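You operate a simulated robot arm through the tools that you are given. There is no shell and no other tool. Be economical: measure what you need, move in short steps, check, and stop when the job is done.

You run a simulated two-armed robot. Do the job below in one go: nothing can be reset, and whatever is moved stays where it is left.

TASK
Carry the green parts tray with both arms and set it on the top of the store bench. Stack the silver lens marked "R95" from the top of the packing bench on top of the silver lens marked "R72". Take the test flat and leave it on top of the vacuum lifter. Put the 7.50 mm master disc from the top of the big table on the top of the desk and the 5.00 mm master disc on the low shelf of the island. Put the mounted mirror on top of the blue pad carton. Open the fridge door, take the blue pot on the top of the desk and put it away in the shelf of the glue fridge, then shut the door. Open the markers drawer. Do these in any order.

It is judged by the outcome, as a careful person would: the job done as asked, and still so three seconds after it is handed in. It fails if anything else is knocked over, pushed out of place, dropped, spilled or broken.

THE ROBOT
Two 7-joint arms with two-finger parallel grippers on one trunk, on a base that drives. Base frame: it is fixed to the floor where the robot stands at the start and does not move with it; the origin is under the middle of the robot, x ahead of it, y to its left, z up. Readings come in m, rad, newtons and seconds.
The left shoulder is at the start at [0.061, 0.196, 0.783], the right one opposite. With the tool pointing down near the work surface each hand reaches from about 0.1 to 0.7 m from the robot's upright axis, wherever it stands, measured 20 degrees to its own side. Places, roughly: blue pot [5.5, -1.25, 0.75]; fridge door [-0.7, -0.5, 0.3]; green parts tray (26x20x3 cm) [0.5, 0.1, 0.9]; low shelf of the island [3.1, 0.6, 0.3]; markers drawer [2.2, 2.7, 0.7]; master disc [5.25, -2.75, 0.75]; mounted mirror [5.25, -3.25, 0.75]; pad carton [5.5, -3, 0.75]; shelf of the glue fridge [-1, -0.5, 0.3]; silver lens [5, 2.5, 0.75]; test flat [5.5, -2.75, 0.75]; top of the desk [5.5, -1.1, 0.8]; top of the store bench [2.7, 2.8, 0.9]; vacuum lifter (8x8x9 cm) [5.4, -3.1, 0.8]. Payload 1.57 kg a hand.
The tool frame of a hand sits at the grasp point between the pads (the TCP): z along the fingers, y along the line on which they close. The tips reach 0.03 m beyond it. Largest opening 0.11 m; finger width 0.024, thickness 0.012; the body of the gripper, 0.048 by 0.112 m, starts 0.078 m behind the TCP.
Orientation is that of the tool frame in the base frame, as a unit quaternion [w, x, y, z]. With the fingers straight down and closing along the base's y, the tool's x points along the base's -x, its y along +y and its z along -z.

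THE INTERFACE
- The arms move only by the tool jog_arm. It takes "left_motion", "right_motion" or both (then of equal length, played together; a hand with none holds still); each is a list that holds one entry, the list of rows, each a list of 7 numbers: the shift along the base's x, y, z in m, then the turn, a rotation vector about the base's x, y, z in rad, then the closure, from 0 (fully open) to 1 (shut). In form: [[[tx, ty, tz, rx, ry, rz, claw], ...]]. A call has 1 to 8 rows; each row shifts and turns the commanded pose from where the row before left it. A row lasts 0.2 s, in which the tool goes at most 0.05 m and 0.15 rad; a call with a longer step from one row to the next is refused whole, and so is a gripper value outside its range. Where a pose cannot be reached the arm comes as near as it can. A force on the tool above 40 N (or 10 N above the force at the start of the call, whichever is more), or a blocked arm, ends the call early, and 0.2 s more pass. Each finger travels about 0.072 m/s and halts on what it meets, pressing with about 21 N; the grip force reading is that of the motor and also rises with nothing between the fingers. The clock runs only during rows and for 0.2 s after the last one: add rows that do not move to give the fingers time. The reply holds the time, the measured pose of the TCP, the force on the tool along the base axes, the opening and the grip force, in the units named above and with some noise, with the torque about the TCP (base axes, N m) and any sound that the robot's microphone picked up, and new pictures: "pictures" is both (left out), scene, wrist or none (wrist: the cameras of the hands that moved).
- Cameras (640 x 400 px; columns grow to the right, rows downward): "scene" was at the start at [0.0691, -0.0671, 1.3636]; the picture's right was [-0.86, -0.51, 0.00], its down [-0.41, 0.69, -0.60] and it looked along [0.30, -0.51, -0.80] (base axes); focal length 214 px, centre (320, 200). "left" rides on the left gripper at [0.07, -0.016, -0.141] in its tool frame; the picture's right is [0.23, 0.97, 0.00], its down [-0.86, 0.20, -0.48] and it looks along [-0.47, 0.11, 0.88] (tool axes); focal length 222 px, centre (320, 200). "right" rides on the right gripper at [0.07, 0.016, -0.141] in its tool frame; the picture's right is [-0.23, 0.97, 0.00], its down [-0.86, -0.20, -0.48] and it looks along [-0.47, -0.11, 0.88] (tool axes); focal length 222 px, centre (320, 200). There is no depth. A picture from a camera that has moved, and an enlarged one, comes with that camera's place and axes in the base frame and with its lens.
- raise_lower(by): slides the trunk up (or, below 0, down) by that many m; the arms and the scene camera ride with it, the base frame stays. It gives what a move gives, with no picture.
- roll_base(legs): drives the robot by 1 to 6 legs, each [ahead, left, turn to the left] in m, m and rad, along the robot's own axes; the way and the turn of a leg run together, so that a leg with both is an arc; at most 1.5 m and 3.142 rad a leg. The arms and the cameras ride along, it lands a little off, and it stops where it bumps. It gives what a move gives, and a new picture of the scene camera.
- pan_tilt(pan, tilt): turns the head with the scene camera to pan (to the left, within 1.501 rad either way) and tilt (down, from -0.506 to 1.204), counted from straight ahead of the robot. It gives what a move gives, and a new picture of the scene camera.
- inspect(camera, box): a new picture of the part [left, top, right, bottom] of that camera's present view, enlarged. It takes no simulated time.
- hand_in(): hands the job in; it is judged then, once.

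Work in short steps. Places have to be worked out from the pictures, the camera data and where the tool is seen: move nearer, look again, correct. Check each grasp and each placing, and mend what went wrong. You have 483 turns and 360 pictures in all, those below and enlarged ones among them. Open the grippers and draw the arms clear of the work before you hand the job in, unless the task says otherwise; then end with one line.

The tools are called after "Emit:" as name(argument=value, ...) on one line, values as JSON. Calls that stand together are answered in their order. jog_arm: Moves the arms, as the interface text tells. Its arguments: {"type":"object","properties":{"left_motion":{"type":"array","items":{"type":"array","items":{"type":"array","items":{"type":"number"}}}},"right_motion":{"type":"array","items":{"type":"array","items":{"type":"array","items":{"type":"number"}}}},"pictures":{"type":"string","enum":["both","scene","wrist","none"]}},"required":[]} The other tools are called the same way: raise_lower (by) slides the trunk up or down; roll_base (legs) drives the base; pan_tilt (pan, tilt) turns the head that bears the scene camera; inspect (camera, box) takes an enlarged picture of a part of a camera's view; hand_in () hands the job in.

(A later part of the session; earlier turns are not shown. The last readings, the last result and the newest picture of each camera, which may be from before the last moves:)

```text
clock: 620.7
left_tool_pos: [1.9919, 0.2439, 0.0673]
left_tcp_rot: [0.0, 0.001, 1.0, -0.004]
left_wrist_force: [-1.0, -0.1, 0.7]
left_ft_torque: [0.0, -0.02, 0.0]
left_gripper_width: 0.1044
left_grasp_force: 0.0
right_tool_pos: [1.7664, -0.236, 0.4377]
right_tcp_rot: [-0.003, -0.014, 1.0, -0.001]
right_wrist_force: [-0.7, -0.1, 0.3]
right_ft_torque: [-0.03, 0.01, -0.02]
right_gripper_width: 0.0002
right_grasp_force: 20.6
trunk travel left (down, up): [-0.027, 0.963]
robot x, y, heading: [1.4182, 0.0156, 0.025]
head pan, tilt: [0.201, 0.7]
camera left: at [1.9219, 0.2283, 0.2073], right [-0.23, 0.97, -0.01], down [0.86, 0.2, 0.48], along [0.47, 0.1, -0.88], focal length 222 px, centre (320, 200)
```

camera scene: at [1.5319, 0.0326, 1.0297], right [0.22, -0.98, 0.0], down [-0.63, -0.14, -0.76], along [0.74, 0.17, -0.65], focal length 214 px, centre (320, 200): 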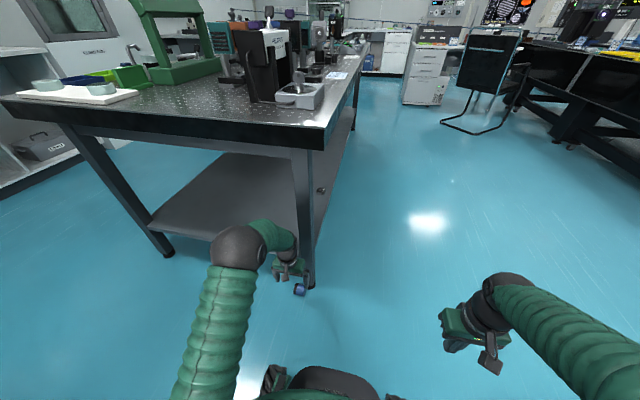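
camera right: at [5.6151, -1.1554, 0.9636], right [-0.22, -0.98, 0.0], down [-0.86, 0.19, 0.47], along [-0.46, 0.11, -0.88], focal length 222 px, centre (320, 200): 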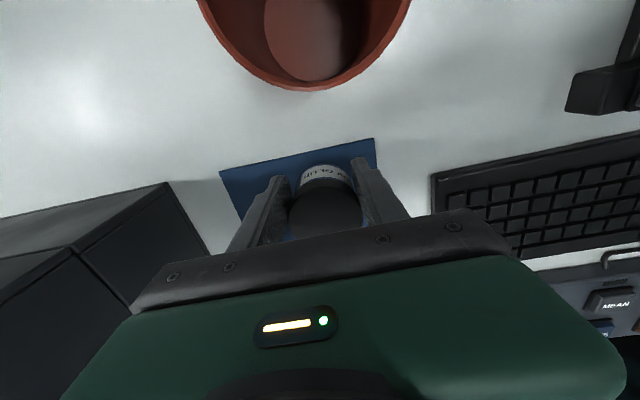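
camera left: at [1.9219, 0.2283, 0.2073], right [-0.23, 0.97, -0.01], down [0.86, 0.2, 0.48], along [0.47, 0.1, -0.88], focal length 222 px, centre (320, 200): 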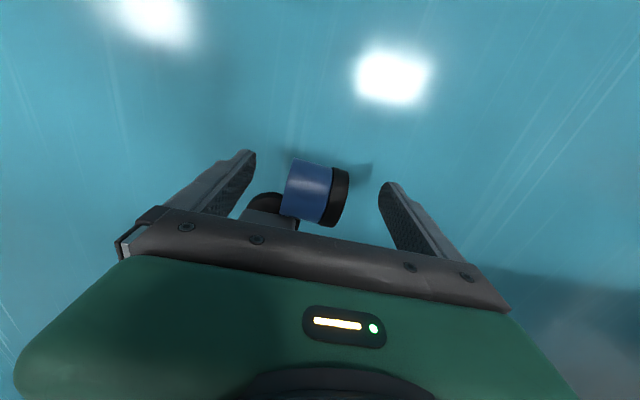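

Good: the pot's ends are between the fingers. Down 3 cm and close.

Emit:
jog_arm(left_motion=[[[0.006, 0, -0.015, 0, 0, 0, 0.1], [0, 0, -0.012, 0, 0, 0, 0.2], [0, 0, 0, 0, 0, 0, 0.35], [0, 0, 0, 0, 0, 0, 0.5], [0, 0, 0, 0, 0, 0, 0.7], [0, 0, 0, 0, 0, 0, 0.9], [0, 0, 0, 0, 0, 0, 1]]], pictures="wrist")

```text
clock: 621.2
left_tool_pos: [1.9935, 0.2433, 0.0479]
left_tcp_rot: [-0.005, 0.001, 1.0, -0.004]
left_wrist_force: [-1.2, -0.2, -1.4]
left_ft_torque: [0.02, -0.13, -0.03]
left_gripper_width: 0.0879
left_grasp_force: 0.1
right_tool_pos: [1.766, -0.2366, 0.4362]
right_tcp_rot: [-0.003, -0.014, 1.0, -0.001]
right_wrist_force: [0.0, 0.6, -1.1]
right_ft_torque: [-0.02, 0.0, 0.02]
right_gripper_width: 0.0
right_grasp_force: 20.8
trunk travel left (down, up): [-0.027, 0.963]
robot x, y, heading: [1.4161, 0.0165, 0.019]
head pan, tilt: [0.201, 0.7]
stopped in row 2 (left hand): the force on the tool passed its limit at 55 N (the readings are from after the stop); the commanded pose is now the measured one
camera left: at [1.9243, 0.2289, 0.1899], right [-0.22, 0.97, 0.0], down [0.86, 0.2, 0.47], along [0.46, 0.1, -0.88], focal length 222 px, centre (320, 200)
```

left: 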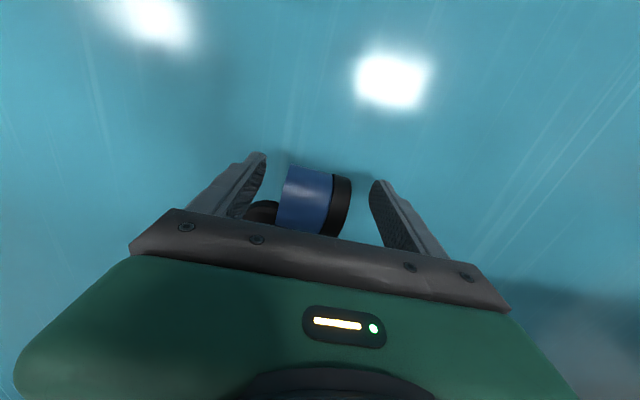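

The tip met the leg's foot; this height is enough. I raise 2 mm and close.

Emit:
jog_arm(left_motion=[[[0, 0, 0.003, 0, 0, 0, 0.3], [0, 0, 0, 0, 0, 0, 0.4], [0, 0, 0, 0, 0, 0, 0.6], [0, 0, 0, 0, 0, 0, 0.8], [0, 0, 0, 0, 0, 0, 1], [0, 0, 0, 0, 0, 0, 1]]], pictures="wrist")

```text
clock: 622.6
left_tool_pos: [1.9923, 0.2454, 0.0521]
left_tcp_rot: [-0.005, 0.001, 1.0, -0.003]
left_wrist_force: [-10.8, 0.9, -3.2]
left_ft_torque: [-0.03, -1.03, -0.09]
left_gripper_width: 0.0499
left_grasp_force: 21.2
right_tool_pos: [1.7651, -0.2368, 0.4386]
right_tcp_rot: [-0.001, -0.015, 1.0, -0.001]
right_wrist_force: [0.0, -0.4, 0.4]
right_ft_torque: [-0.04, 0.0, 0.03]
right_gripper_width: 0.0
right_grasp_force: 21.1
trunk travel left (down, up): [-0.027, 0.963]
robot x, y, heading: [1.4185, 0.0139, 0.022]
head pan, tilt: [0.201, 0.7]
camera left: at [1.9244, 0.2289, 0.1934], right [-0.23, 0.97, 0.0], down [0.86, 0.2, 0.47], along [0.46, 0.1, -0.88], focal length 222 px, centre (320, 200)
```

left: 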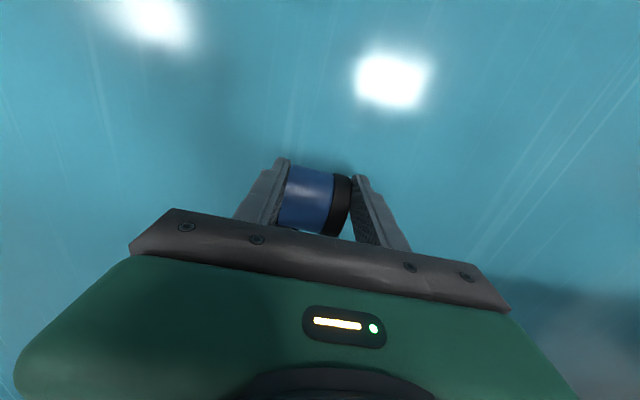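

The pot is gripped by its ends. I lift slightly, bring it back to open floor at x≈1.75 and set it down lying.

Emit:
jog_arm(left_motion=[[[-0.01, 0, 0.03, 0, 0, 0, 1], [-0.04, 0, 0.01, 0, 0, 0, 1], [-0.045, 0, 0, 0, 0, 0, 1], [-0.045, 0, 0, 0, 0, 0, 1], [-0.045, 0, 0, 0, 0, 0, 1], [-0.045, 0, 0, 0, 0, 0, 1], [0, 0, 0, 0, 0, 0, 1]]], pictures="wrist")

```text
clock: 624.2
left_tool_pos: [1.7637, 0.2441, 0.0926]
left_tcp_rot: [-0.003, 0.001, 1.0, -0.003]
left_wrist_force: [-0.4, -0.2, -1.4]
left_ft_torque: [0.0, 0.01, -0.05]
left_gripper_width: 0.0498
left_grasp_force: 21.2
right_tool_pos: [1.7656, -0.2357, 0.4388]
right_tcp_rot: [-0.002, -0.014, 1.0, -0.001]
right_wrist_force: [0.3, 0.2, -0.3]
right_ft_torque: [0.0, -0.02, -0.01]
right_gripper_width: 0.0003
right_grasp_force: 21.5
trunk travel left (down, up): [-0.027, 0.963]
robot x, y, heading: [1.4157, 0.0193, 0.021]
head pan, tilt: [0.201, 0.7]
camera left: at [1.6946, 0.2287, 0.2344], right [-0.23, 0.97, 0.0], down [0.86, 0.2, 0.47], along [0.46, 0.1, -0.88], focal length 222 px, centre (320, 200)
```

left: 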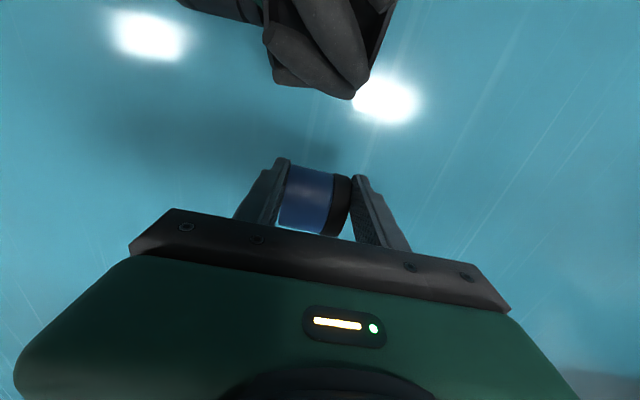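

Held. I lower it to the floor and release gently.

Emit:
jog_arm(left_motion=[[[0, 0, -0.025, 0, 0, 0, 1], [0, 0, -0.01, 0, 0, 0, 1], [0, 0, -0.004, 0, 0, 0, 1], [0, 0, -0.003, 0, 0, 0, 1], [0, 0, -0.002, 0, 0, 0, 1], [0, 0, 0, 0, 0, 0, 1]]], pictures="none")

```text
clock: 625.6
left_tool_pos: [1.764, 0.2438, 0.049]
left_tcp_rot: [-0.003, 0.0, 1.0, -0.002]
left_wrist_force: [-0.6, -3.6, 16.6]
left_ft_torque: [0.13, -0.36, -0.06]
left_gripper_width: 0.0494
left_grasp_force: 21.2
right_tool_pos: [1.7653, -0.237, 0.4383]
right_tcp_rot: [-0.002, -0.014, 1.0, -0.001]
right_wrist_force: [-0.4, 0.0, -0.4]
right_ft_torque: [-0.02, -0.03, -0.04]
right_gripper_width: 0.0003
right_grasp_force: 20.9
trunk travel left (down, up): [-0.027, 0.963]
robot x, y, heading: [1.4154, 0.0159, 0.018]
head pan, tilt: [0.201, 0.7]
```

Floor contact (17 N). I ease off, open slowly and rise.

Emit:
jog_arm(left_motion=[[[0, 0, 0.002, 0, 0, 0, 1], [0, 0, 0, 0, 0, 0, 0.5], [0, 0, 0, 0, 0, 0, 0.4], [0, 0, 0, 0, 0, 0, 0.3], [0, 0, 0, 0, 0, 0, 0.2], [0, 0, 0.04, 0, 0, 0, 0.2], [0, 0, 0.05, 0, 0, 0, 0.2], [0, 0, 0.05, 0, 0, 0, 0.2]]], pictures="wrist")

```text
clock: 627.4
left_tool_pos: [1.7634, 0.2444, 0.1909]
left_tcp_rot: [-0.004, 0.001, 1.0, -0.003]
left_wrist_force: [-0.3, -0.2, 0.0]
left_ft_torque: [0.05, -0.01, 0.06]
left_gripper_width: 0.088
left_grasp_force: 0.1
right_tool_pos: [1.7666, -0.2373, 0.4366]
right_tcp_rot: [-0.002, -0.015, 1.0, 0.0]
right_wrist_force: [-0.1, -0.3, 0.1]
right_ft_torque: [-0.02, 0.04, -0.03]
right_gripper_width: 0.0
right_grasp_force: 20.8
trunk travel left (down, up): [-0.027, 0.963]
robot x, y, heading: [1.421, 0.0115, 0.019]
head pan, tilt: [0.201, 0.7]
camera left: at [1.6941, 0.2284, 0.3329], right [-0.23, 0.97, 0.0], down [0.86, 0.2, 0.47], along [0.46, 0.1, -0.88], focal length 222 px, centre (320, 200)
```

left: 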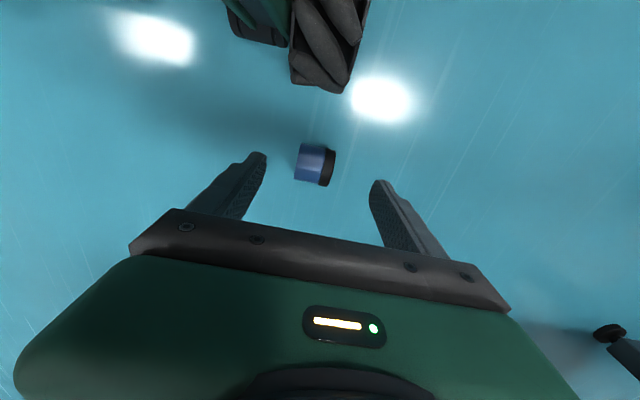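

The pot lies at rest at (1.797, 0.243), cap north. I raise the hand and reposition to approach it from the south, facing +y.

Emit:
jog_arm(left_motion=[[[0, 0, 0.05, 0, 0, 0, 0.2], [0, 0, 0.05, 0, 0, 0, 0.2], [0, 0, 0.05, 0, 0, 0, 0.2], [0, 0, 0.05, 0, 0, 0, 0.2]]], pictures="none")

Emit:
roll_base(legs=[[0, -0.6, 0], [0, 0, 1.55], [0, -0.58, 0], [0.29, 0, 0]])

Emit:
inspect(camera="left", box=[0, 0, 640, 400])

```text
clock: 628.4
left_tool_pos: [1.7628, 0.2449, 0.3908]
left_tcp_rot: [-0.004, 0.001, 1.0, -0.004]
left_wrist_force: [0.7, 0.3, -1.0]
left_ft_torque: [0.01, 0.02, -0.01]
left_gripper_width: 0.0881
left_grasp_force: 0.0
right_tool_pos: [1.7664, -0.2366, 0.4372]
right_tcp_rot: [-0.002, -0.015, 1.0, -0.002]
right_wrist_force: [0.0, 0.3, -0.4]
right_ft_torque: [-0.02, 0.01, 0.0]
right_gripper_width: 0.0
right_grasp_force: 20.3
trunk travel left (down, up): [-0.027, 0.963]
robot x, y, heading: [1.4139, 0.0175, 0.022]
head pan, tilt: [0.201, 0.7]
```

```text
clock: 640.1
left_tool_pos: [1.7938, 0.054, 0.3912]
left_tcp_rot: [-0.001, -0.698, 0.716, -0.005]
left_wrist_force: [0.7, 0.6, -1.1]
left_ft_torque: [0.01, 0.0, 0.02]
left_gripper_width: 0.0878
left_grasp_force: 0.1
right_tool_pos: [2.275, 0.0453, 0.4386]
right_tcp_rot: [0.001, 0.709, -0.705, 0.002]
right_wrist_force: [0.1, 0.2, 1.0]
right_ft_torque: [-0.01, 0.05, -0.01]
right_gripper_width: 0.0
right_grasp_force: 21.1
trunk travel left (down, up): [-0.027, 0.963]
robot x, y, heading: [2.0155, -0.2965, 1.564]
head pan, tilt: [0.201, 0.7]
camera scene: at [1.9973, -0.1841, 1.0298], right [0.98, 0.2, 0.0], down [0.13, -0.63, -0.76], along [-0.15, 0.75, -0.65], focal length 214 px, centre (320, 200)
```

scene: 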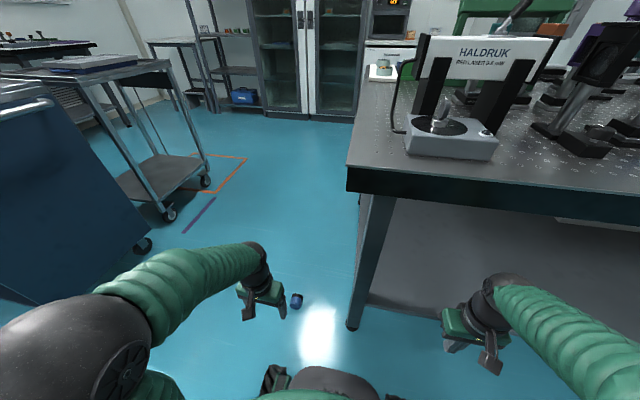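

```text
1.00 times, centred on (320, 200) of left (not enlarged: the box is as wide or as high as the picture)
camera zoom: at [1.8071, -0.0151, 0.532], right [-0.98, -0.2, 0.0], down [-0.18, 0.86, 0.47], along [-0.09, 0.46, -0.88], focal length 222 px, centre (320, 200)
```

zoom: 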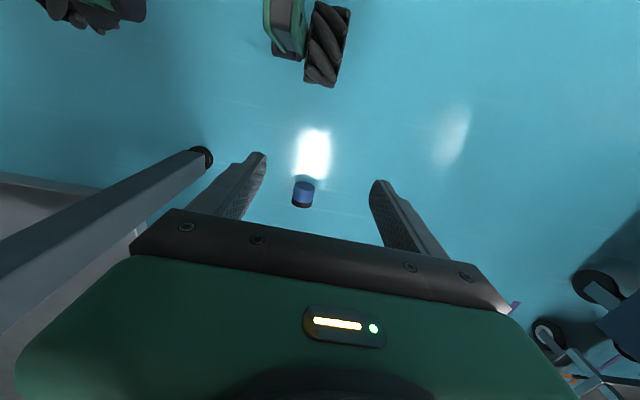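

Pot at (1.803, 0.238), cap pointing away. I go over it and down, jaws across its diameter.

Emit:
jog_arm(left_motion=[[[0.004, 0.045, -0.01, 0, 0, 0, 0.2], [0.004, 0.045, -0.01, 0, 0, 0, 0.2], [0, 0.045, -0.01, 0, 0, 0, 0.2], [0, 0.045, -0.01, 0, 0, 0, 0.2], [0, 0.004, -0.05, 0, 0, 0, 0.2], [0, 0, -0.05, 0, 0, 0, 0.2], [0, 0, -0.05, 0, 0, 0, 0.2], [0, 0, -0.05, 0, 0, 0, 0.2]]], pictures="wrist")

```text
refused: row 5 steps farther than a row can; nothing moved
```

One row was a hair too long; I resend with it shortened.

Emit:
jog_arm(left_motion=[[[0.004, 0.045, -0.01, 0, 0, 0, 0.2], [0.004, 0.045, -0.01, 0, 0, 0, 0.2], [0, 0.045, -0.01, 0, 0, 0, 0.2], [0, 0.048, -0.01, 0, 0, 0, 0.2], [0, 0, -0.05, 0, 0, 0, 0.2], [0, 0, -0.05, 0, 0, 0, 0.2], [0, 0, -0.05, 0, 0, 0, 0.2], [0, 0, -0.05, 0, 0, 0, 0.2]]], pictures="wrist")

```text
clock: 641.9
left_tool_pos: [1.8019, 0.2375, 0.1503]
left_tcp_rot: [0.0, -0.698, 0.716, -0.005]
left_wrist_force: [0.0, 0.9, -0.7]
left_ft_torque: [0.0, 0.0, -0.01]
left_gripper_width: 0.0877
left_grasp_force: 0.1
right_tool_pos: [2.2747, 0.0437, 0.4382]
right_tcp_rot: [0.0, 0.708, -0.706, 0.002]
right_wrist_force: [0.3, 0.8, 0.7]
right_ft_torque: [0.02, 0.0, 0.01]
right_gripper_width: 0.0001
right_grasp_force: 20.9
trunk travel left (down, up): [-0.027, 0.963]
robot x, y, heading: [2.0162, -0.2963, 1.568]
head pan, tilt: [0.201, 0.7]
camera left: at [1.8154, 0.1674, 0.2919], right [-0.98, -0.2, 0.0], down [-0.18, 0.86, 0.47], along [-0.09, 0.46, -0.88], focal length 222 px, centre (320, 200)
```

left: 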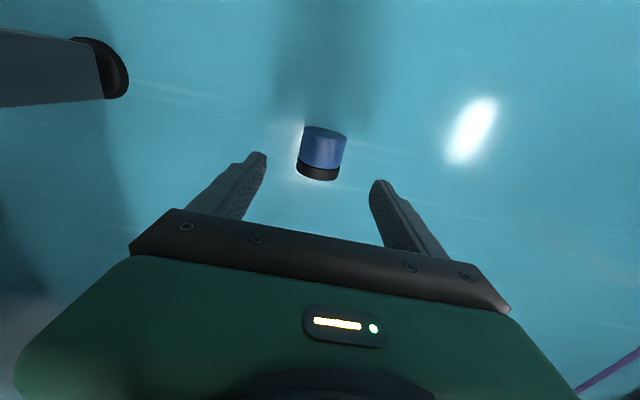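

Centred. Down 10.5 cm and close.

Emit:
jog_arm(left_motion=[[[0, 0, -0.05, 0, 0, 0, 0.2], [0, 0, -0.04, 0, 0, 0, 0.2], [0, 0, -0.014, 0, 0, 0, 0.25], [0, 0, 0, 0, 0, 0, 0.4], [0, 0, 0, 0, 0, 0, 0.6], [0, 0, 0, 0, 0, 0, 0.8], [0, 0, 0, 0, 0, 0, 1], [0, 0, 0, 0, 0, 0, 1]]], pictures="wrist")

```text
clock: 643.7
left_tool_pos: [1.8003, 0.2366, 0.0467]
left_tcp_rot: [-0.001, -0.698, 0.716, -0.005]
left_wrist_force: [0.4, -0.6, 0.5]
left_ft_torque: [-0.04, -0.03, 0.0]
left_gripper_width: 0.0522
left_grasp_force: 21.5
right_tool_pos: [2.2748, 0.0445, 0.437]
right_tcp_rot: [0.001, 0.709, -0.705, 0.003]
right_wrist_force: [0.8, 1.2, -0.8]
right_ft_torque: [0.01, -0.04, 0.02]
right_gripper_width: 0.0003
right_grasp_force: 20.9
trunk travel left (down, up): [-0.027, 0.963]
robot x, y, heading: [2.0097, -0.2966, 1.57]
head pan, tilt: [0.201, 0.7]
camera left: at [1.8146, 0.1674, 0.1879], right [-0.98, -0.2, 0.0], down [-0.18, 0.86, 0.47], along [-0.09, 0.46, -0.88], focal length 222 px, centre (320, 200)
```

left: 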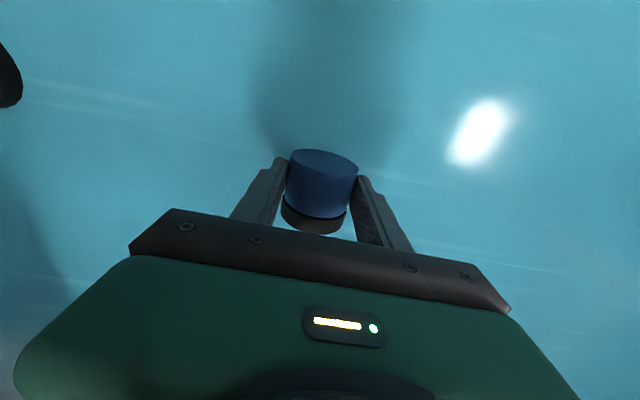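

Gripped across the diameter, cap away. I lift and pitch the hand forward 90° so the pot comes upright.

Emit:
jog_arm(left_motion=[[[0, 0, 0.045, 0, 0, 0, 1], [0, 0, 0.045, 0, 0, 0, 1], [0, 0, 0.03, 0.145, 0, 0, 1], [0, 0, 0.03, 0.145, 0, 0, 1], [0, 0, 0.03, 0.145, 0, 0, 1], [0, 0, 0.03, 0.145, 0, 0, 1], [0, 0, 0.03, 0.145, 0, 0, 1], [0, 0, 0.03, 0.145, 0, 0, 1]]], pictures="none")

Emit:
jog_arm(left_motion=[[[0, 0, 0.01, 0.14, 0, 0, 1], [0, 0, 0.01, 0.14, 0, 0, 1], [0, 0, 0.01, 0.14, 0, 0, 1], [0, 0, 0.01, 0.14, 0, 0, 1], [0, 0, 0, 0.14, 0, 0, 1], [0, 0, 0, 0, 0, 0, 1]]])

```text
clock: 645.5
left_tool_pos: [1.802, 0.2364, 0.3176]
left_tcp_rot: [0.295, -0.632, 0.652, 0.298]
left_wrist_force: [-0.5, 0.0, -1.8]
left_ft_torque: [-0.02, 0.04, 0.01]
left_gripper_width: 0.052
left_grasp_force: 20.6
right_tool_pos: [2.275, 0.044, 0.438]
right_tcp_rot: [0.002, 0.709, -0.705, 0.002]
right_wrist_force: [0.5, -0.7, 0.2]
right_ft_torque: [0.05, 0.02, -0.05]
right_gripper_width: 0.0
right_grasp_force: 21.2
trunk travel left (down, up): [-0.027, 0.963]
robot x, y, heading: [2.0124, -0.3019, 1.566]
head pan, tilt: [0.201, 0.7]
```

```text
clock: 646.9
left_tool_pos: [1.8014, 0.2358, 0.3565]
left_tcp_rot: [0.494, -0.494, 0.51, 0.503]
left_wrist_force: [0.3, 0.0, 0.0]
left_ft_torque: [-0.02, 0.02, -0.01]
left_gripper_width: 0.052
left_grasp_force: 20.5
right_tool_pos: [2.2746, 0.0433, 0.4376]
right_tcp_rot: [0.001, 0.709, -0.705, 0.002]
right_wrist_force: [0.0, -0.4, 0.1]
right_ft_torque: [-0.03, -0.03, -0.03]
right_gripper_width: 0.0
right_grasp_force: 20.9
trunk travel left (down, up): [-0.027, 0.963]
robot x, y, heading: [2.0151, -0.296, 1.567]
head pan, tilt: [0.201, 0.7]
camera scene: at [1.9972, -0.1835, 1.0297], right [0.98, 0.2, 0.0], down [0.13, -0.63, -0.76], along [-0.15, 0.75, -0.65], focal length 214 px, centre (320, 200)
camera left: at [1.8152, 0.0943, 0.2864], right [-0.98, 0.0, -0.2], down [-0.18, -0.47, 0.86], along [-0.09, 0.88, 0.46], focal length 222 px, centre (320, 200)
```

scene: 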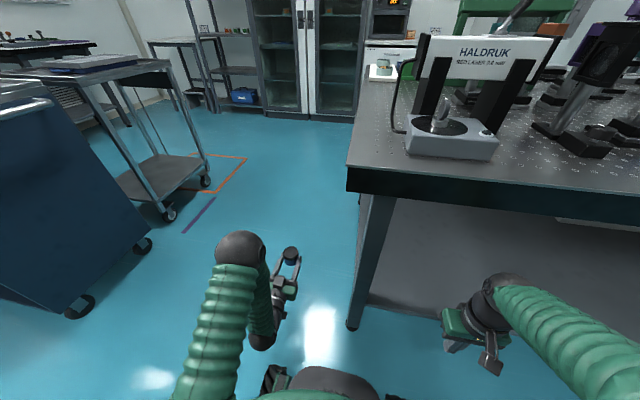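
left: 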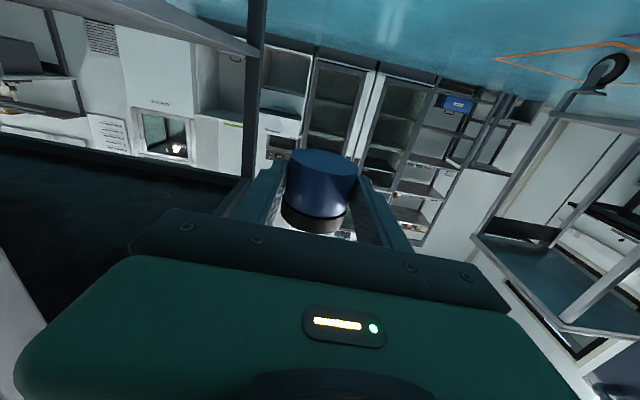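

The pot is upright in the left hand. I back away from the island, turn to face the fridge (−x), raise the pot above door height, and drive up.

Emit:
roll_base(legs=[[-0.25, 0, 0], [0, 0, 1.575], [1.45, 0, 0]])

Emit:
jog_arm(left_motion=[[[0.02, 0, 0.04, 0, 0, 0, 1], [0.02, 0, 0.04, 0, 0, 0, 1], [0.02, 0, 0.04, 0, 0, 0, 1], [0.02, 0, 0.04, 0, 0, 0, 1], [0.02, 0, 0.04, 0, 0, 0, 1], [0.02, 0, 0.04, 0, 0, 0, 1], [0, 0, 0.04, 0, 0, 0, 1], [0, 0, 0.04, 0, 0, 0, 1]]], right_motion=[[[0, 0, -0.01, 0, 0.145, 0, 0.3], [0, 0, -0.01, 0, 0.145, 0, 0.3], [0, 0, -0.01, 0, 0.145, 0, 0.3], [0, 0, -0.01, 0, 0.145, 0, 0.3], [0, 0, -0.01, 0, 0.145, 0, 0.3], [0, 0, -0.01, 0, 0.145, 0, 0.3], [0, 0, -0.01, 0, 0.145, 0, 0.3], [0, 0, -0.01, 0, 0.145, 0, 0.3]]])

```text
clock: 659.4
left_tool_pos: [0.043, -0.8152, 0.3555]
left_tcp_rot: [0.018, 0.71, 0.0, -0.704]
left_wrist_force: [0.3, 0.1, -1.0]
left_ft_torque: [0.01, -0.05, 0.02]
left_gripper_width: 0.0517
left_grasp_force: 20.8
right_tool_pos: [0.2205, -0.3364, 0.4376]
right_tcp_rot: [-0.001, 1.0, 0.02, 0.002]
right_wrist_force: [-0.3, 0.7, -0.8]
right_ft_torque: [-0.01, 0.01, 0.01]
right_gripper_width: 0.0
right_grasp_force: 21.0
trunk travel left (down, up): [-0.027, 0.963]
robot x, y, heading: [0.5728, -0.5838, -3.113]
head pan, tilt: [0.201, 0.7]
camera scene: at [0.4551, -0.606, 1.0297], right [-0.23, 0.97, 0.0], down [0.63, 0.15, -0.76], along [-0.74, -0.17, -0.65], focal length 214 px, centre (320, 200)
```

scene: 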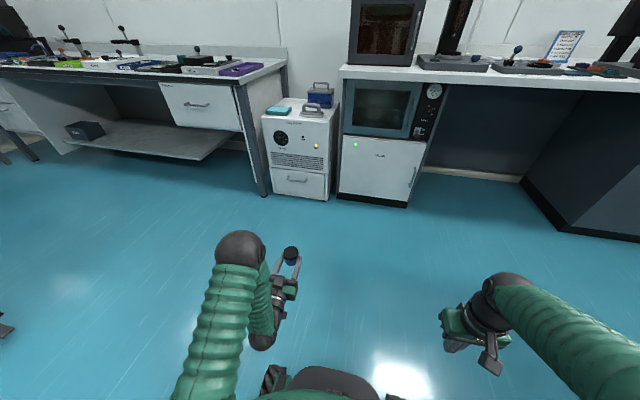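

```text
clock: 661.2
left_tool_pos: [0.0342, -0.835, 0.6457]
left_tcp_rot: [0.02, 0.711, 0.0, -0.703]
left_wrist_force: [-0.1, 0.0, -1.0]
left_ft_torque: [0.0, -0.05, -0.03]
left_gripper_width: 0.0519
left_grasp_force: 21.4
left hand out of reach, approached as far as the arm can: row 2, 3, 4, 5, 6
right_tool_pos: [0.0863, -0.2718, 0.4318]
right_tcp_rot: [-0.027, 0.886, 0.008, -0.462]
right_wrist_force: [-0.5, 0.4, -0.1]
right_ft_torque: [-0.04, 0.0, 0.05]
right_gripper_width: 0.0769
right_grasp_force: 0.0
right hand out of reach, approached as far as the arm can: row 3, 4, 5, 6, 7, 8
trunk travel left (down, up): [-0.027, 0.963]
robot x, y, heading: [0.5705, -0.5791, -3.111]
head pan, tilt: [0.201, 0.7]
camera scene: at [0.4555, -0.6042, 1.0298], right [-0.23, 0.97, 0.0], down [0.63, 0.15, -0.76], along [-0.74, -0.18, -0.65], focal length 214 px, centre (320, 200)
camera right: at [0.2428, -0.2912, 0.4549], right [-0.14, -0.98, 0.13], down [-0.1, 0.15, 0.98], along [-0.99, 0.13, -0.12], focal length 222 px, centre (320, 200)
camera left: at [0.1757, -0.8168, 0.5762], right [0.03, -0.98, -0.2], down [0.47, -0.16, 0.86], along [-0.88, -0.12, 0.46], focal length 222 px, centre (320, 200)
```

scene: 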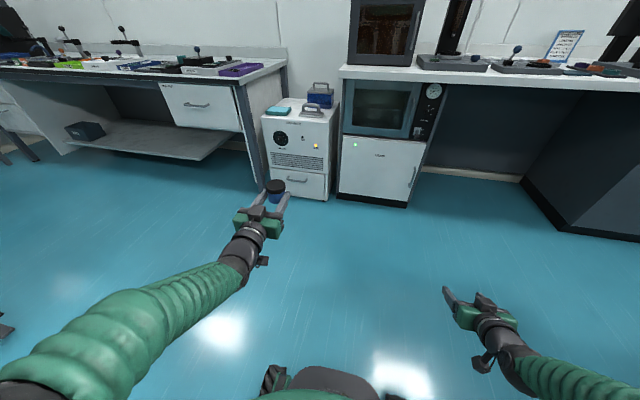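
right: 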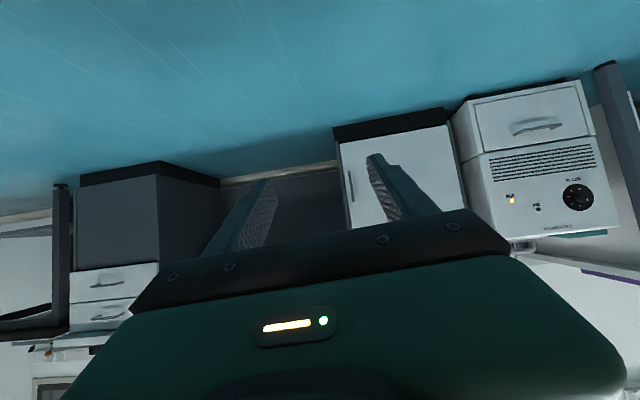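
left: 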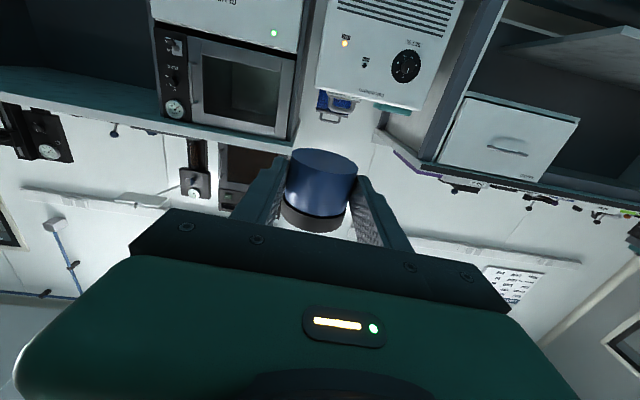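

Pot steady. I extend the right hand forward and finish pitching it to horizontal.

Emit:
jog_arm(right_motion=[[[-0.03, 0, 0, 0, 0, 0, 0.3], [-0.03, 0, 0, 0, 0.13, 0, 0.3], [-0.03, 0, -0.01, 0, 0.13, 0, 0.3], [-0.03, 0, -0.01, 0, 0.13, 0, 0.3], [-0.02, 0, -0.01, 0, 0.12, 0, 0.3], [-0.02, 0, -0.01, 0, 0.1, 0, 0.3], [0, 0, 0, 0, 0, 0, 0.3]]], pictures="none")

```text
clock: 662.8
left_tool_pos: [0.0349, -0.8361, 0.6456]
left_tcp_rot: [0.019, 0.71, 0.0, -0.704]
left_wrist_force: [-0.4, 0.5, -1.5]
left_ft_torque: [0.01, 0.0, 0.01]
left_gripper_width: 0.0524
left_grasp_force: 20.9
right_tool_pos: [0.0114, -0.3018, 0.5464]
right_tcp_rot: [-0.03, 0.708, -0.001, -0.706]
right_wrist_force: [0.3, -0.1, -0.6]
right_ft_torque: [0.04, 0.01, 0.04]
right_gripper_width: 0.0769
right_grasp_force: 0.1
right hand out of reach, approached as far as the arm can: row 2, 3, 4, 5, 6
trunk travel left (down, up): [-0.027, 0.963]
robot x, y, heading: [0.5698, -0.5842, -3.11]
head pan, tilt: [0.201, 0.7]
```

The right hand is horizontal. I drive 40 cm nearer, then lower it to handle height.

Emit:
roll_base(legs=[[0.4, 0, -0.03]])

Emit:
jog_arm(right_motion=[[[-0.02, 0, -0.04, 0, 0, 0, 0.3], [-0.02, 0, -0.04, 0, 0, 0, 0.3], [-0.02, 0, -0.04, 0, 0, 0, 0.3], [-0.02, 0, -0.04, 0, 0, 0, 0.3], [-0.02, 0, -0.04, 0, 0, 0, 0.3], [-0.02, 0, -0.04, 0, 0, 0, 0.3], [0, 0, 0, 0, 0, 0, 0.3]]])

```text
clock: 665.2
left_tool_pos: [-0.3693, -0.8267, 0.6463]
left_tcp_rot: [0.01, 0.71, -0.009, -0.704]
left_wrist_force: [0.4, -0.6, -1.2]
left_ft_torque: [-0.04, -0.02, 0.0]
left_gripper_width: 0.0519
left_grasp_force: 21.3
right_tool_pos: [-0.3765, -0.2919, 0.5448]
right_tcp_rot: [-0.041, 0.709, -0.01, -0.704]
right_wrist_force: [0.1, -0.2, 0.0]
right_ft_torque: [0.0, 0.02, 0.04]
right_gripper_width: 0.0769
right_grasp_force: 0.0
trunk travel left (down, up): [-0.027, 0.963]
robot x, y, heading: [0.1737, -0.5887, -3.135]
head pan, tilt: [0.201, 0.7]
camera scene: at [0.0591, -0.6093, 1.0298], right [-0.2, 0.98, 0.0], down [0.63, 0.13, -0.76], along [-0.75, -0.16, -0.65], focal length 214 px, centre (320, 200)
```

scene: 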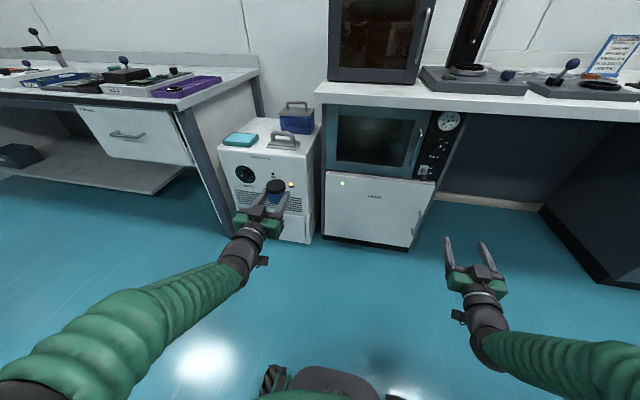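

```text
clock: 666.8
left_tool_pos: [-0.3679, -0.8282, 0.6449]
left_tcp_rot: [0.009, 0.71, -0.009, -0.705]
left_wrist_force: [1.0, -0.2, -0.1]
left_ft_torque: [-0.01, 0.01, 0.01]
left_gripper_width: 0.052
left_grasp_force: 20.9
right_tool_pos: [-0.3761, -0.292, 0.5454]
right_tcp_rot: [-0.039, 0.708, -0.009, -0.705]
right_wrist_force: [0.2, -0.1, 0.4]
right_ft_torque: [0.02, 0.04, -0.05]
right_gripper_width: 0.077
right_grasp_force: 0.1
right hand out of reach, approached as far as the arm can: row 1, 2, 3, 4, 5, 6
trunk travel left (down, up): [-0.027, 0.963]
robot x, y, heading: [0.1765, -0.5893, -3.141]
head pan, tilt: [0.201, 0.7]
camera scene: at [0.0591, -0.6093, 1.0298], right [-0.2, 0.98, 0.0], down [0.63, 0.13, -0.76], along [-0.75, -0.16, -0.65], focal length 214 px, centre (320, 200)
camera right: at [-0.2355, -0.3148, 0.4767], right [-0.07, -0.98, 0.19], down [0.49, 0.13, 0.86], along [-0.87, 0.15, 0.47], focal length 222 px, centre (320, 200)
```

scene: 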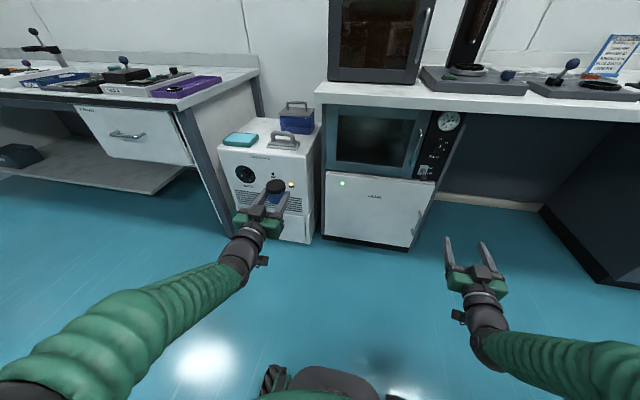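
right: 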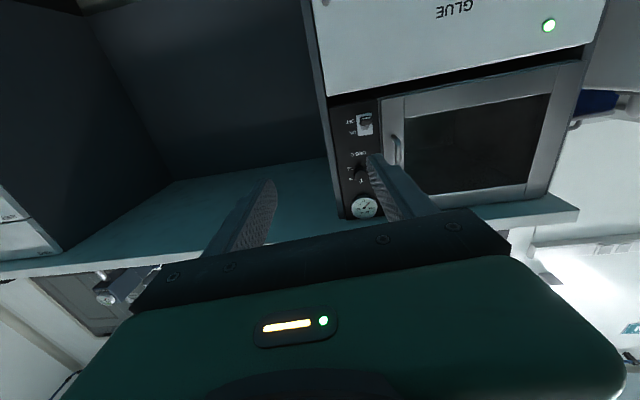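

The right arm resists lowering in this posture. I try bringing it inward and forward first.

Emit:
jog_arm(right_motion=[[[-0.04, -0.02, 0, 0, 0, 0, 0.3], [-0.04, -0.02, 0, 0, 0, 0, 0.3], [-0.04, -0.02, 0, 0, 0, 0, 0.3], [0, 0, -0.04, 0, 0, 0, 0.3], [0, 0, -0.04, 0, 0, 0, 0.3], [0, 0, -0.04, 0, 0, 0, 0.3]]], pictures="none")

```text
clock: 668.2
left_tool_pos: [-0.3667, -0.8281, 0.6463]
left_tcp_rot: [0.009, 0.71, -0.009, -0.704]
left_wrist_force: [0.6, 0.3, -0.6]
left_ft_torque: [-0.02, -0.01, -0.03]
left_gripper_width: 0.0518
left_grasp_force: 20.6
right_tool_pos: [-0.3893, -0.3339, 0.5565]
right_tcp_rot: [-0.038, 0.709, -0.01, -0.705]
right_wrist_force: [-0.9, 0.1, 0.2]
right_ft_torque: [-0.02, 0.0, 0.0]
right_gripper_width: 0.0769
right_grasp_force: 0.1
right hand out of reach, approached as far as the arm can: row 1, 2, 3, 4, 5, 6
trunk travel left (down, up): [-0.027, 0.963]
robot x, y, heading: [0.1756, -0.5923, -3.14]
head pan, tilt: [0.201, 0.7]
```

The commanded pose has likely run far below what's reachable. I command it back up to a sane height.

Emit:
jog_arm(right_motion=[[[0, 0, 0.05, 0, 0, 0, 0.3], [0, 0, 0.05, 0, 0, 0, 0.3], [0, 0, 0.05, 0, 0, 0, 0.3], [0, 0, 0.05, 0, 0, 0, 0.3], [0, 0, 0.05, 0, 0, 0, 0.3], [0, 0, 0.05, 0, 0, 0, 0.3], [0, 0, 0.04, 0, 0, 0, 0.3], [0, 0, 0, 0, 0, 0, 0.3]]], pictures="none")

```text
clock: 669.0
left_tool_pos: [-0.3666, -0.8264, 0.6444]
left_tcp_rot: [0.01, 0.71, -0.01, -0.704]
left_wrist_force: [0.3, -0.9, -0.5]
left_ft_torque: [-0.01, 0.02, 0.03]
left_gripper_width: 0.0517
left_grasp_force: 20.9
right_tool_pos: [-0.3924, -0.2917, 0.6584]
right_tcp_rot: [0.051, 0.719, -0.104, -0.686]
right_wrist_force: [0.7, 0.1, -0.1]
right_ft_torque: [0.01, 0.0, 0.0]
right_gripper_width: 0.0769
right_grasp_force: 0.1
trunk travel left (down, up): [-0.027, 0.963]
robot x, y, heading: [0.1763, -0.589, -3.138]
head pan, tilt: [0.201, 0.7]
stopped in row 4 (right hand): the arm was blocked; the commanded pose is now the measured one
```

I unwind the right hand toward fingers-down and will redo the pitch further ahead and lower, as worked for the left.

Emit:
jog_arm(right_motion=[[[0, 0, 0, 0, -0.14, 0, 0.3], [0, 0, 0, 0, -0.14, 0, 0.3], [0, 0, 0, 0, -0.14, 0, 0.3], [0, 0, 0, 0, -0.14, 0, 0.3], [0, 0, 0, 0, -0.14, 0, 0.3], [0, 0, 0, 0, -0.14, 0, 0.3], [0, 0, 0, 0, -0.14, 0, 0.3], [0, 0, 0, 0, -0.14, 0, 0.3]]], pictures="none")

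```text
clock: 670.0
left_tool_pos: [-0.3676, -0.8288, 0.6431]
left_tcp_rot: [0.01, 0.71, -0.009, -0.704]
left_wrist_force: [-0.1, -0.7, -1.6]
left_ft_torque: [-0.02, -0.03, -0.02]
left_gripper_width: 0.052
left_grasp_force: 20.9
right_tool_pos: [-0.3926, -0.2734, 0.652]
right_tcp_rot: [0.107, 0.852, -0.151, -0.489]
right_wrist_force: [-0.8, -0.3, 0.1]
right_ft_torque: [-0.01, 0.02, 0.01]
right_gripper_width: 0.0769
right_grasp_force: 0.1
trunk travel left (down, up): [-0.027, 0.963]
robot x, y, heading: [0.1725, -0.5876, -3.137]
head pan, tilt: [0.201, 0.7]
stopped in row 4 (right hand): the arm was blocked; the commanded pose is now the measured one
```

Emit:
jog_arm(right_motion=[[[0.02, 0, -0.01, 0.027, -0.129, 0.04, 0.3], [0.02, 0, -0.01, 0.027, -0.129, 0.04, 0.3], [0.02, 0, -0.01, 0.027, -0.129, 0.04, 0.3], [0.02, 0, -0.01, 0.027, -0.129, 0.04, 0.3], [0.02, 0, -0.01, 0.027, -0.129, 0.04, 0.3], [0.02, 0, -0.01, 0.027, -0.129, 0.04, 0.3], [0.02, 0, -0.01, 0.027, -0.129, 0.04, 0.3], [0, 0, -0.01, 0.027, -0.129, 0.04, 0.3]]], pictures="scene")

```text
clock: 670.6
left_tool_pos: [-0.3663, -0.8288, 0.6449]
left_tcp_rot: [0.01, 0.71, -0.009, -0.704]
left_wrist_force: [-0.9, -1.0, -0.9]
left_ft_torque: [-0.02, 0.0, -0.03]
left_gripper_width: 0.052
left_grasp_force: 20.8
right_tool_pos: [-0.3458, -0.2513, 0.647]
right_tcp_rot: [0.172, 0.884, -0.15, -0.407]
right_wrist_force: [-0.1, -0.4, 0.0]
right_ft_torque: [0.01, 0.0, 0.0]
right_gripper_width: 0.0769
right_grasp_force: 0.1
trunk travel left (down, up): [-0.027, 0.963]
robot x, y, heading: [0.1749, -0.5858, -3.137]
head pan, tilt: [0.201, 0.7]
stopped in row 3 (right hand): the arm was blocked; the commanded pose is now the measured one
camera scene: at [0.0591, -0.6098, 1.0294], right [-0.2, 0.98, 0.0], down [0.63, 0.13, -0.76], along [-0.75, -0.16, -0.65], focal length 214 px, centre (320, 200)
```

scene: 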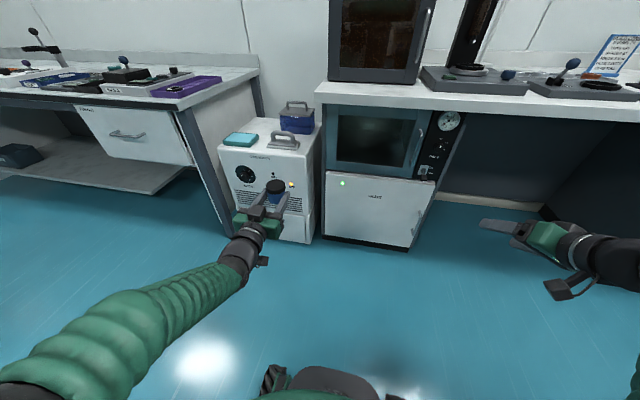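

The low trunk may be cramping the arm. I raise the trunk 0.3 m and unwind the right hand there.

Emit:
raise_lower(by=0.3)

Emit:
jog_arm(right_motion=[[[0.02, 0.0, 0, 0.03, -0.11, 0.045, 0.3], [0.02, 0.0, 0, 0.03, -0.11, 0.045, 0.3], [0.02, 0, 0, 0.03, -0.11, 0.045, 0.3], [0.02, 0, 0, 0.03, -0.11, 0.045, 0.3], [0.02, 0, 0, 0.03, -0.11, 0.045, 0.3], [0.02, 0, 0, 0.03, -0.11, 0.045, 0.3], [0.02, 0, 0, 0.03, -0.11, 0.045, 0.3], [0, 0, 0, 0.03, -0.11, 0.045, 0.3]]], pictures="none")

```text
clock: 673.6
left_tool_pos: [-0.3683, -0.8282, 0.9462]
left_tcp_rot: [0.01, 0.71, -0.009, -0.705]
left_wrist_force: [-0.8, 1.1, -0.3]
left_ft_torque: [0.0, -0.01, -0.02]
left_gripper_width: 0.0521
left_grasp_force: 20.7
right_tool_pos: [-0.3465, -0.2524, 0.9496]
right_tcp_rot: [0.171, 0.885, -0.15, -0.407]
right_wrist_force: [-0.8, 0.0, -0.6]
right_ft_torque: [-0.01, 0.03, 0.0]
right_gripper_width: 0.0768
right_grasp_force: 0.0
trunk travel left (down, up): [-0.327, 0.663]
robot x, y, heading: [0.1754, -0.5913, -3.136]
head pan, tilt: [0.201, 0.7]
```

```text
clock: 675.4
left_tool_pos: [-0.3682, -0.8279, 0.9452]
left_tcp_rot: [0.01, 0.71, -0.009, -0.704]
left_wrist_force: [-1.9, 0.2, -1.5]
left_ft_torque: [-0.01, 0.02, 0.01]
left_gripper_width: 0.0518
left_grasp_force: 20.7
right_tool_pos: [-0.2081, -0.2524, 0.9475]
right_tcp_rot: [0.056, 0.998, -0.003, 0.029]
right_wrist_force: [-0.3, 0.8, 0.8]
right_ft_torque: [0.01, -0.04, -0.01]
right_gripper_width: 0.077
right_grasp_force: 0.2
trunk travel left (down, up): [-0.327, 0.663]
robot x, y, heading: [0.1771, -0.5887, -3.141]
head pan, tilt: [0.201, 0.7]
```

Unwound. I level it, move it ahead and lower with fingers down, then pitch again there.

Emit:
jog_arm(right_motion=[[[-0.02, -0.01, -0.04, 0.112, 0.058, 0, 0.3], [-0.02, -0.01, -0.045, 0, 0, 0, 0.3], [-0.02, -0.01, -0.045, 0, 0, 0, 0.3], [-0.02, -0.01, -0.045, 0, 0, 0, 0.3], [-0.02, -0.01, -0.045, 0, 0, 0, 0.3], [-0.02, -0.01, -0.045, 0, 0, 0, 0.3], [-0.02, -0.01, -0.045, 0, 0, 0, 0.3], [-0.02, -0.01, -0.045, 0, 0, 0, 0.3]]], pictures="none")

Emit:
jog_arm(right_motion=[[[0, 0, -0.04, 0, 0, 0, 0.3], [0, 0, -0.04, 0, 0, 0, 0.3], [0, 0, -0.03, 0, 0.145, 0, 0.3], [0, 0, 0, 0, 0.145, 0, 0.3], [0, 0, 0, 0, 0.145, 0, 0.3], [0, 0, 0, 0, 0.145, 0, 0.3], [0, 0, 0, 0, 0.145, 0, 0.3], [0, 0, 0, 0, 0.145, 0, 0.3]]], pictures="none")

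```text
refused: row 2 steps farther than a row can; nothing moved
```

```text
clock: 676.8
left_tool_pos: [-0.366, -0.8284, 0.9457]
left_tcp_rot: [0.01, 0.71, -0.01, -0.704]
left_wrist_force: [-0.1, -0.2, -0.6]
left_ft_torque: [0.0, -0.03, -0.01]
left_gripper_width: 0.0516
left_grasp_force: 20.9
right_tool_pos: [-0.1778, -0.2022, 0.8385]
right_tcp_rot: [0.049, 0.969, -0.07, -0.232]
right_wrist_force: [1.0, -0.6, -0.4]
right_ft_torque: [-0.03, 0.0, -0.01]
right_gripper_width: 0.0772
right_grasp_force: 0.0
trunk travel left (down, up): [-0.327, 0.663]
robot x, y, heading: [0.1742, -0.5892, -3.137]
head pan, tilt: [0.201, 0.7]
stopped in row 6 (right hand): the arm was blocked; the commanded pose is now the measured one
```

I resend with shorter rows: unpitch while moving ahead, inward and down.

Emit:
jog_arm(right_motion=[[[-0.025, -0.015, -0.03, 0.02, -0.11, 0.02, 0.3], [-0.025, -0.015, -0.03, 0.02, -0.11, 0.02, 0.3], [-0.025, -0.015, -0.03, 0.02, -0.11, 0.02, 0.3], [-0.025, -0.015, -0.03, 0.02, -0.11, 0.02, 0.3], [-0.025, -0.015, -0.035, 0, 0, 0, 0.3], [-0.025, -0.015, -0.035, 0, 0, 0, 0.3], [-0.025, -0.015, -0.035, 0, 0, 0, 0.3], [-0.025, -0.015, -0.035, 0, 0, 0, 0.3]]], pictures="none")

```text
clock: 678.5
left_tool_pos: [-0.3669, -0.8293, 0.947]
left_tcp_rot: [0.011, 0.709, -0.007, -0.705]
left_wrist_force: [0.1, 0.5, 0.1]
left_ft_torque: [0.02, -0.02, 0.0]
left_gripper_width: 0.0519
left_grasp_force: 21.1
right_tool_pos: [-0.3936, -0.3144, 0.6518]
right_tcp_rot: [0.044, 0.995, -0.049, -0.076]
right_wrist_force: [-0.8, 0.3, 0.3]
right_ft_torque: [0.01, 0.01, 0.0]
right_gripper_width: 0.0772
right_grasp_force: 0.0
trunk travel left (down, up): [-0.327, 0.663]
robot x, y, heading: [0.1761, -0.5908, -3.139]
head pan, tilt: [0.201, 0.7]
stopped in row 8 (right hand): the arm was blocked; the commanded pose is now the measured one
```

Something blocks the arm repeatedly; I look right to see whether its elbow is near the cart.

Emit:
pan_tilt(pan=-1.1, tilt=0.9)

```text
clock: 680.0
left_tool_pos: [-0.3653, -0.8296, 0.9459]
left_tcp_rot: [0.009, 0.709, -0.009, -0.705]
left_wrist_force: [-0.1, -0.6, -0.8]
left_ft_torque: [-0.01, -0.02, 0.0]
left_gripper_width: 0.0517
left_grasp_force: 20.7
right_tool_pos: [-0.3922, -0.312, 0.6456]
right_tcp_rot: [0.042, 0.995, -0.049, -0.071]
right_wrist_force: [-0.2, 0.0, -0.3]
right_ft_torque: [0.04, 0.0, 0.01]
right_gripper_width: 0.0768
right_grasp_force: 0.0
trunk travel left (down, up): [-0.327, 0.663]
robot x, y, heading: [0.1749, -0.5905, -3.138]
head pan, tilt: [-1.1, 0.901]
camera scene: at [0.1064, -0.5261, 1.3129], right [0.89, 0.46, 0.0], down [0.36, -0.7, -0.62], along [-0.28, 0.55, -0.78], focal length 214 px, centre (320, 200)
```

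scene: 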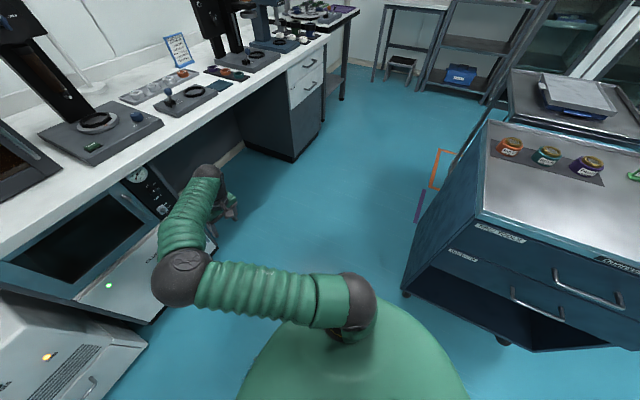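

The elbow has flipped inward. I return the right hand toward its original tucked pose (out and up) to restore the usual posture.

Emit:
jog_arm(right_motion=[[[0.026, 0.018, 0.034, 0.042, -0.071, 0.049, 0.3], [0.026, 0.018, 0.034, 0.042, -0.071, 0.049, 0.3], [0.026, 0.018, 0.034, 0, 0, 0, 0.3], [0.026, 0.018, 0.034, 0, 0, 0, 0.3], [0.026, 0.018, 0.034, 0, 0, 0, 0.3], [0.026, 0.018, 0.034, 0, 0, 0, 0.3], [0.026, 0.018, 0.034, 0, 0, 0, 0.3], [0.026, 0.018, 0.034, 0, 0, 0, 0.3]]], pictures="scene")

```text
clock: 681.8
left_tool_pos: [-0.3651, -0.8274, 0.9464]
left_tcp_rot: [0.011, 0.709, -0.009, -0.705]
left_wrist_force: [-0.7, -0.1, -1.3]
left_ft_torque: [-0.02, 0.01, 0.01]
left_gripper_width: 0.052
left_grasp_force: 21.3
right_tool_pos: [-0.182, -0.1753, 0.9162]
right_tcp_rot: [0.0, 1.0, 0.008, 0.002]
right_wrist_force: [-0.2, 0.1, 0.2]
right_ft_torque: [-0.02, -0.01, 0.01]
right_gripper_width: 0.0771
right_grasp_force: 0.0
trunk travel left (down, up): [-0.327, 0.663]
robot x, y, heading: [0.1758, -0.5888, -3.138]
head pan, tilt: [-1.1, 0.901]
camera scene: at [0.108, -0.5248, 1.3137], right [0.89, 0.46, 0.0], down [0.36, -0.7, -0.62], along [-0.28, 0.55, -0.78], focal length 214 px, centre (320, 200)
```

scene: 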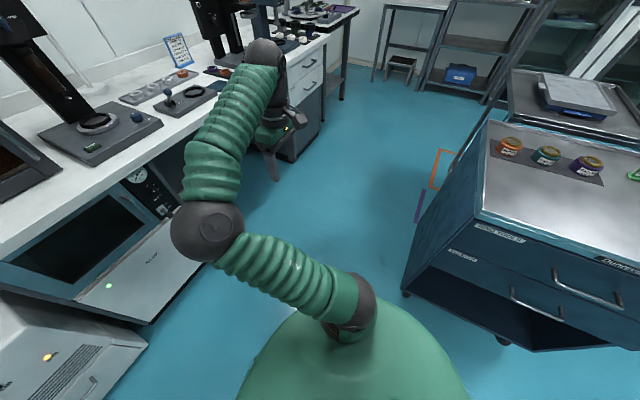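

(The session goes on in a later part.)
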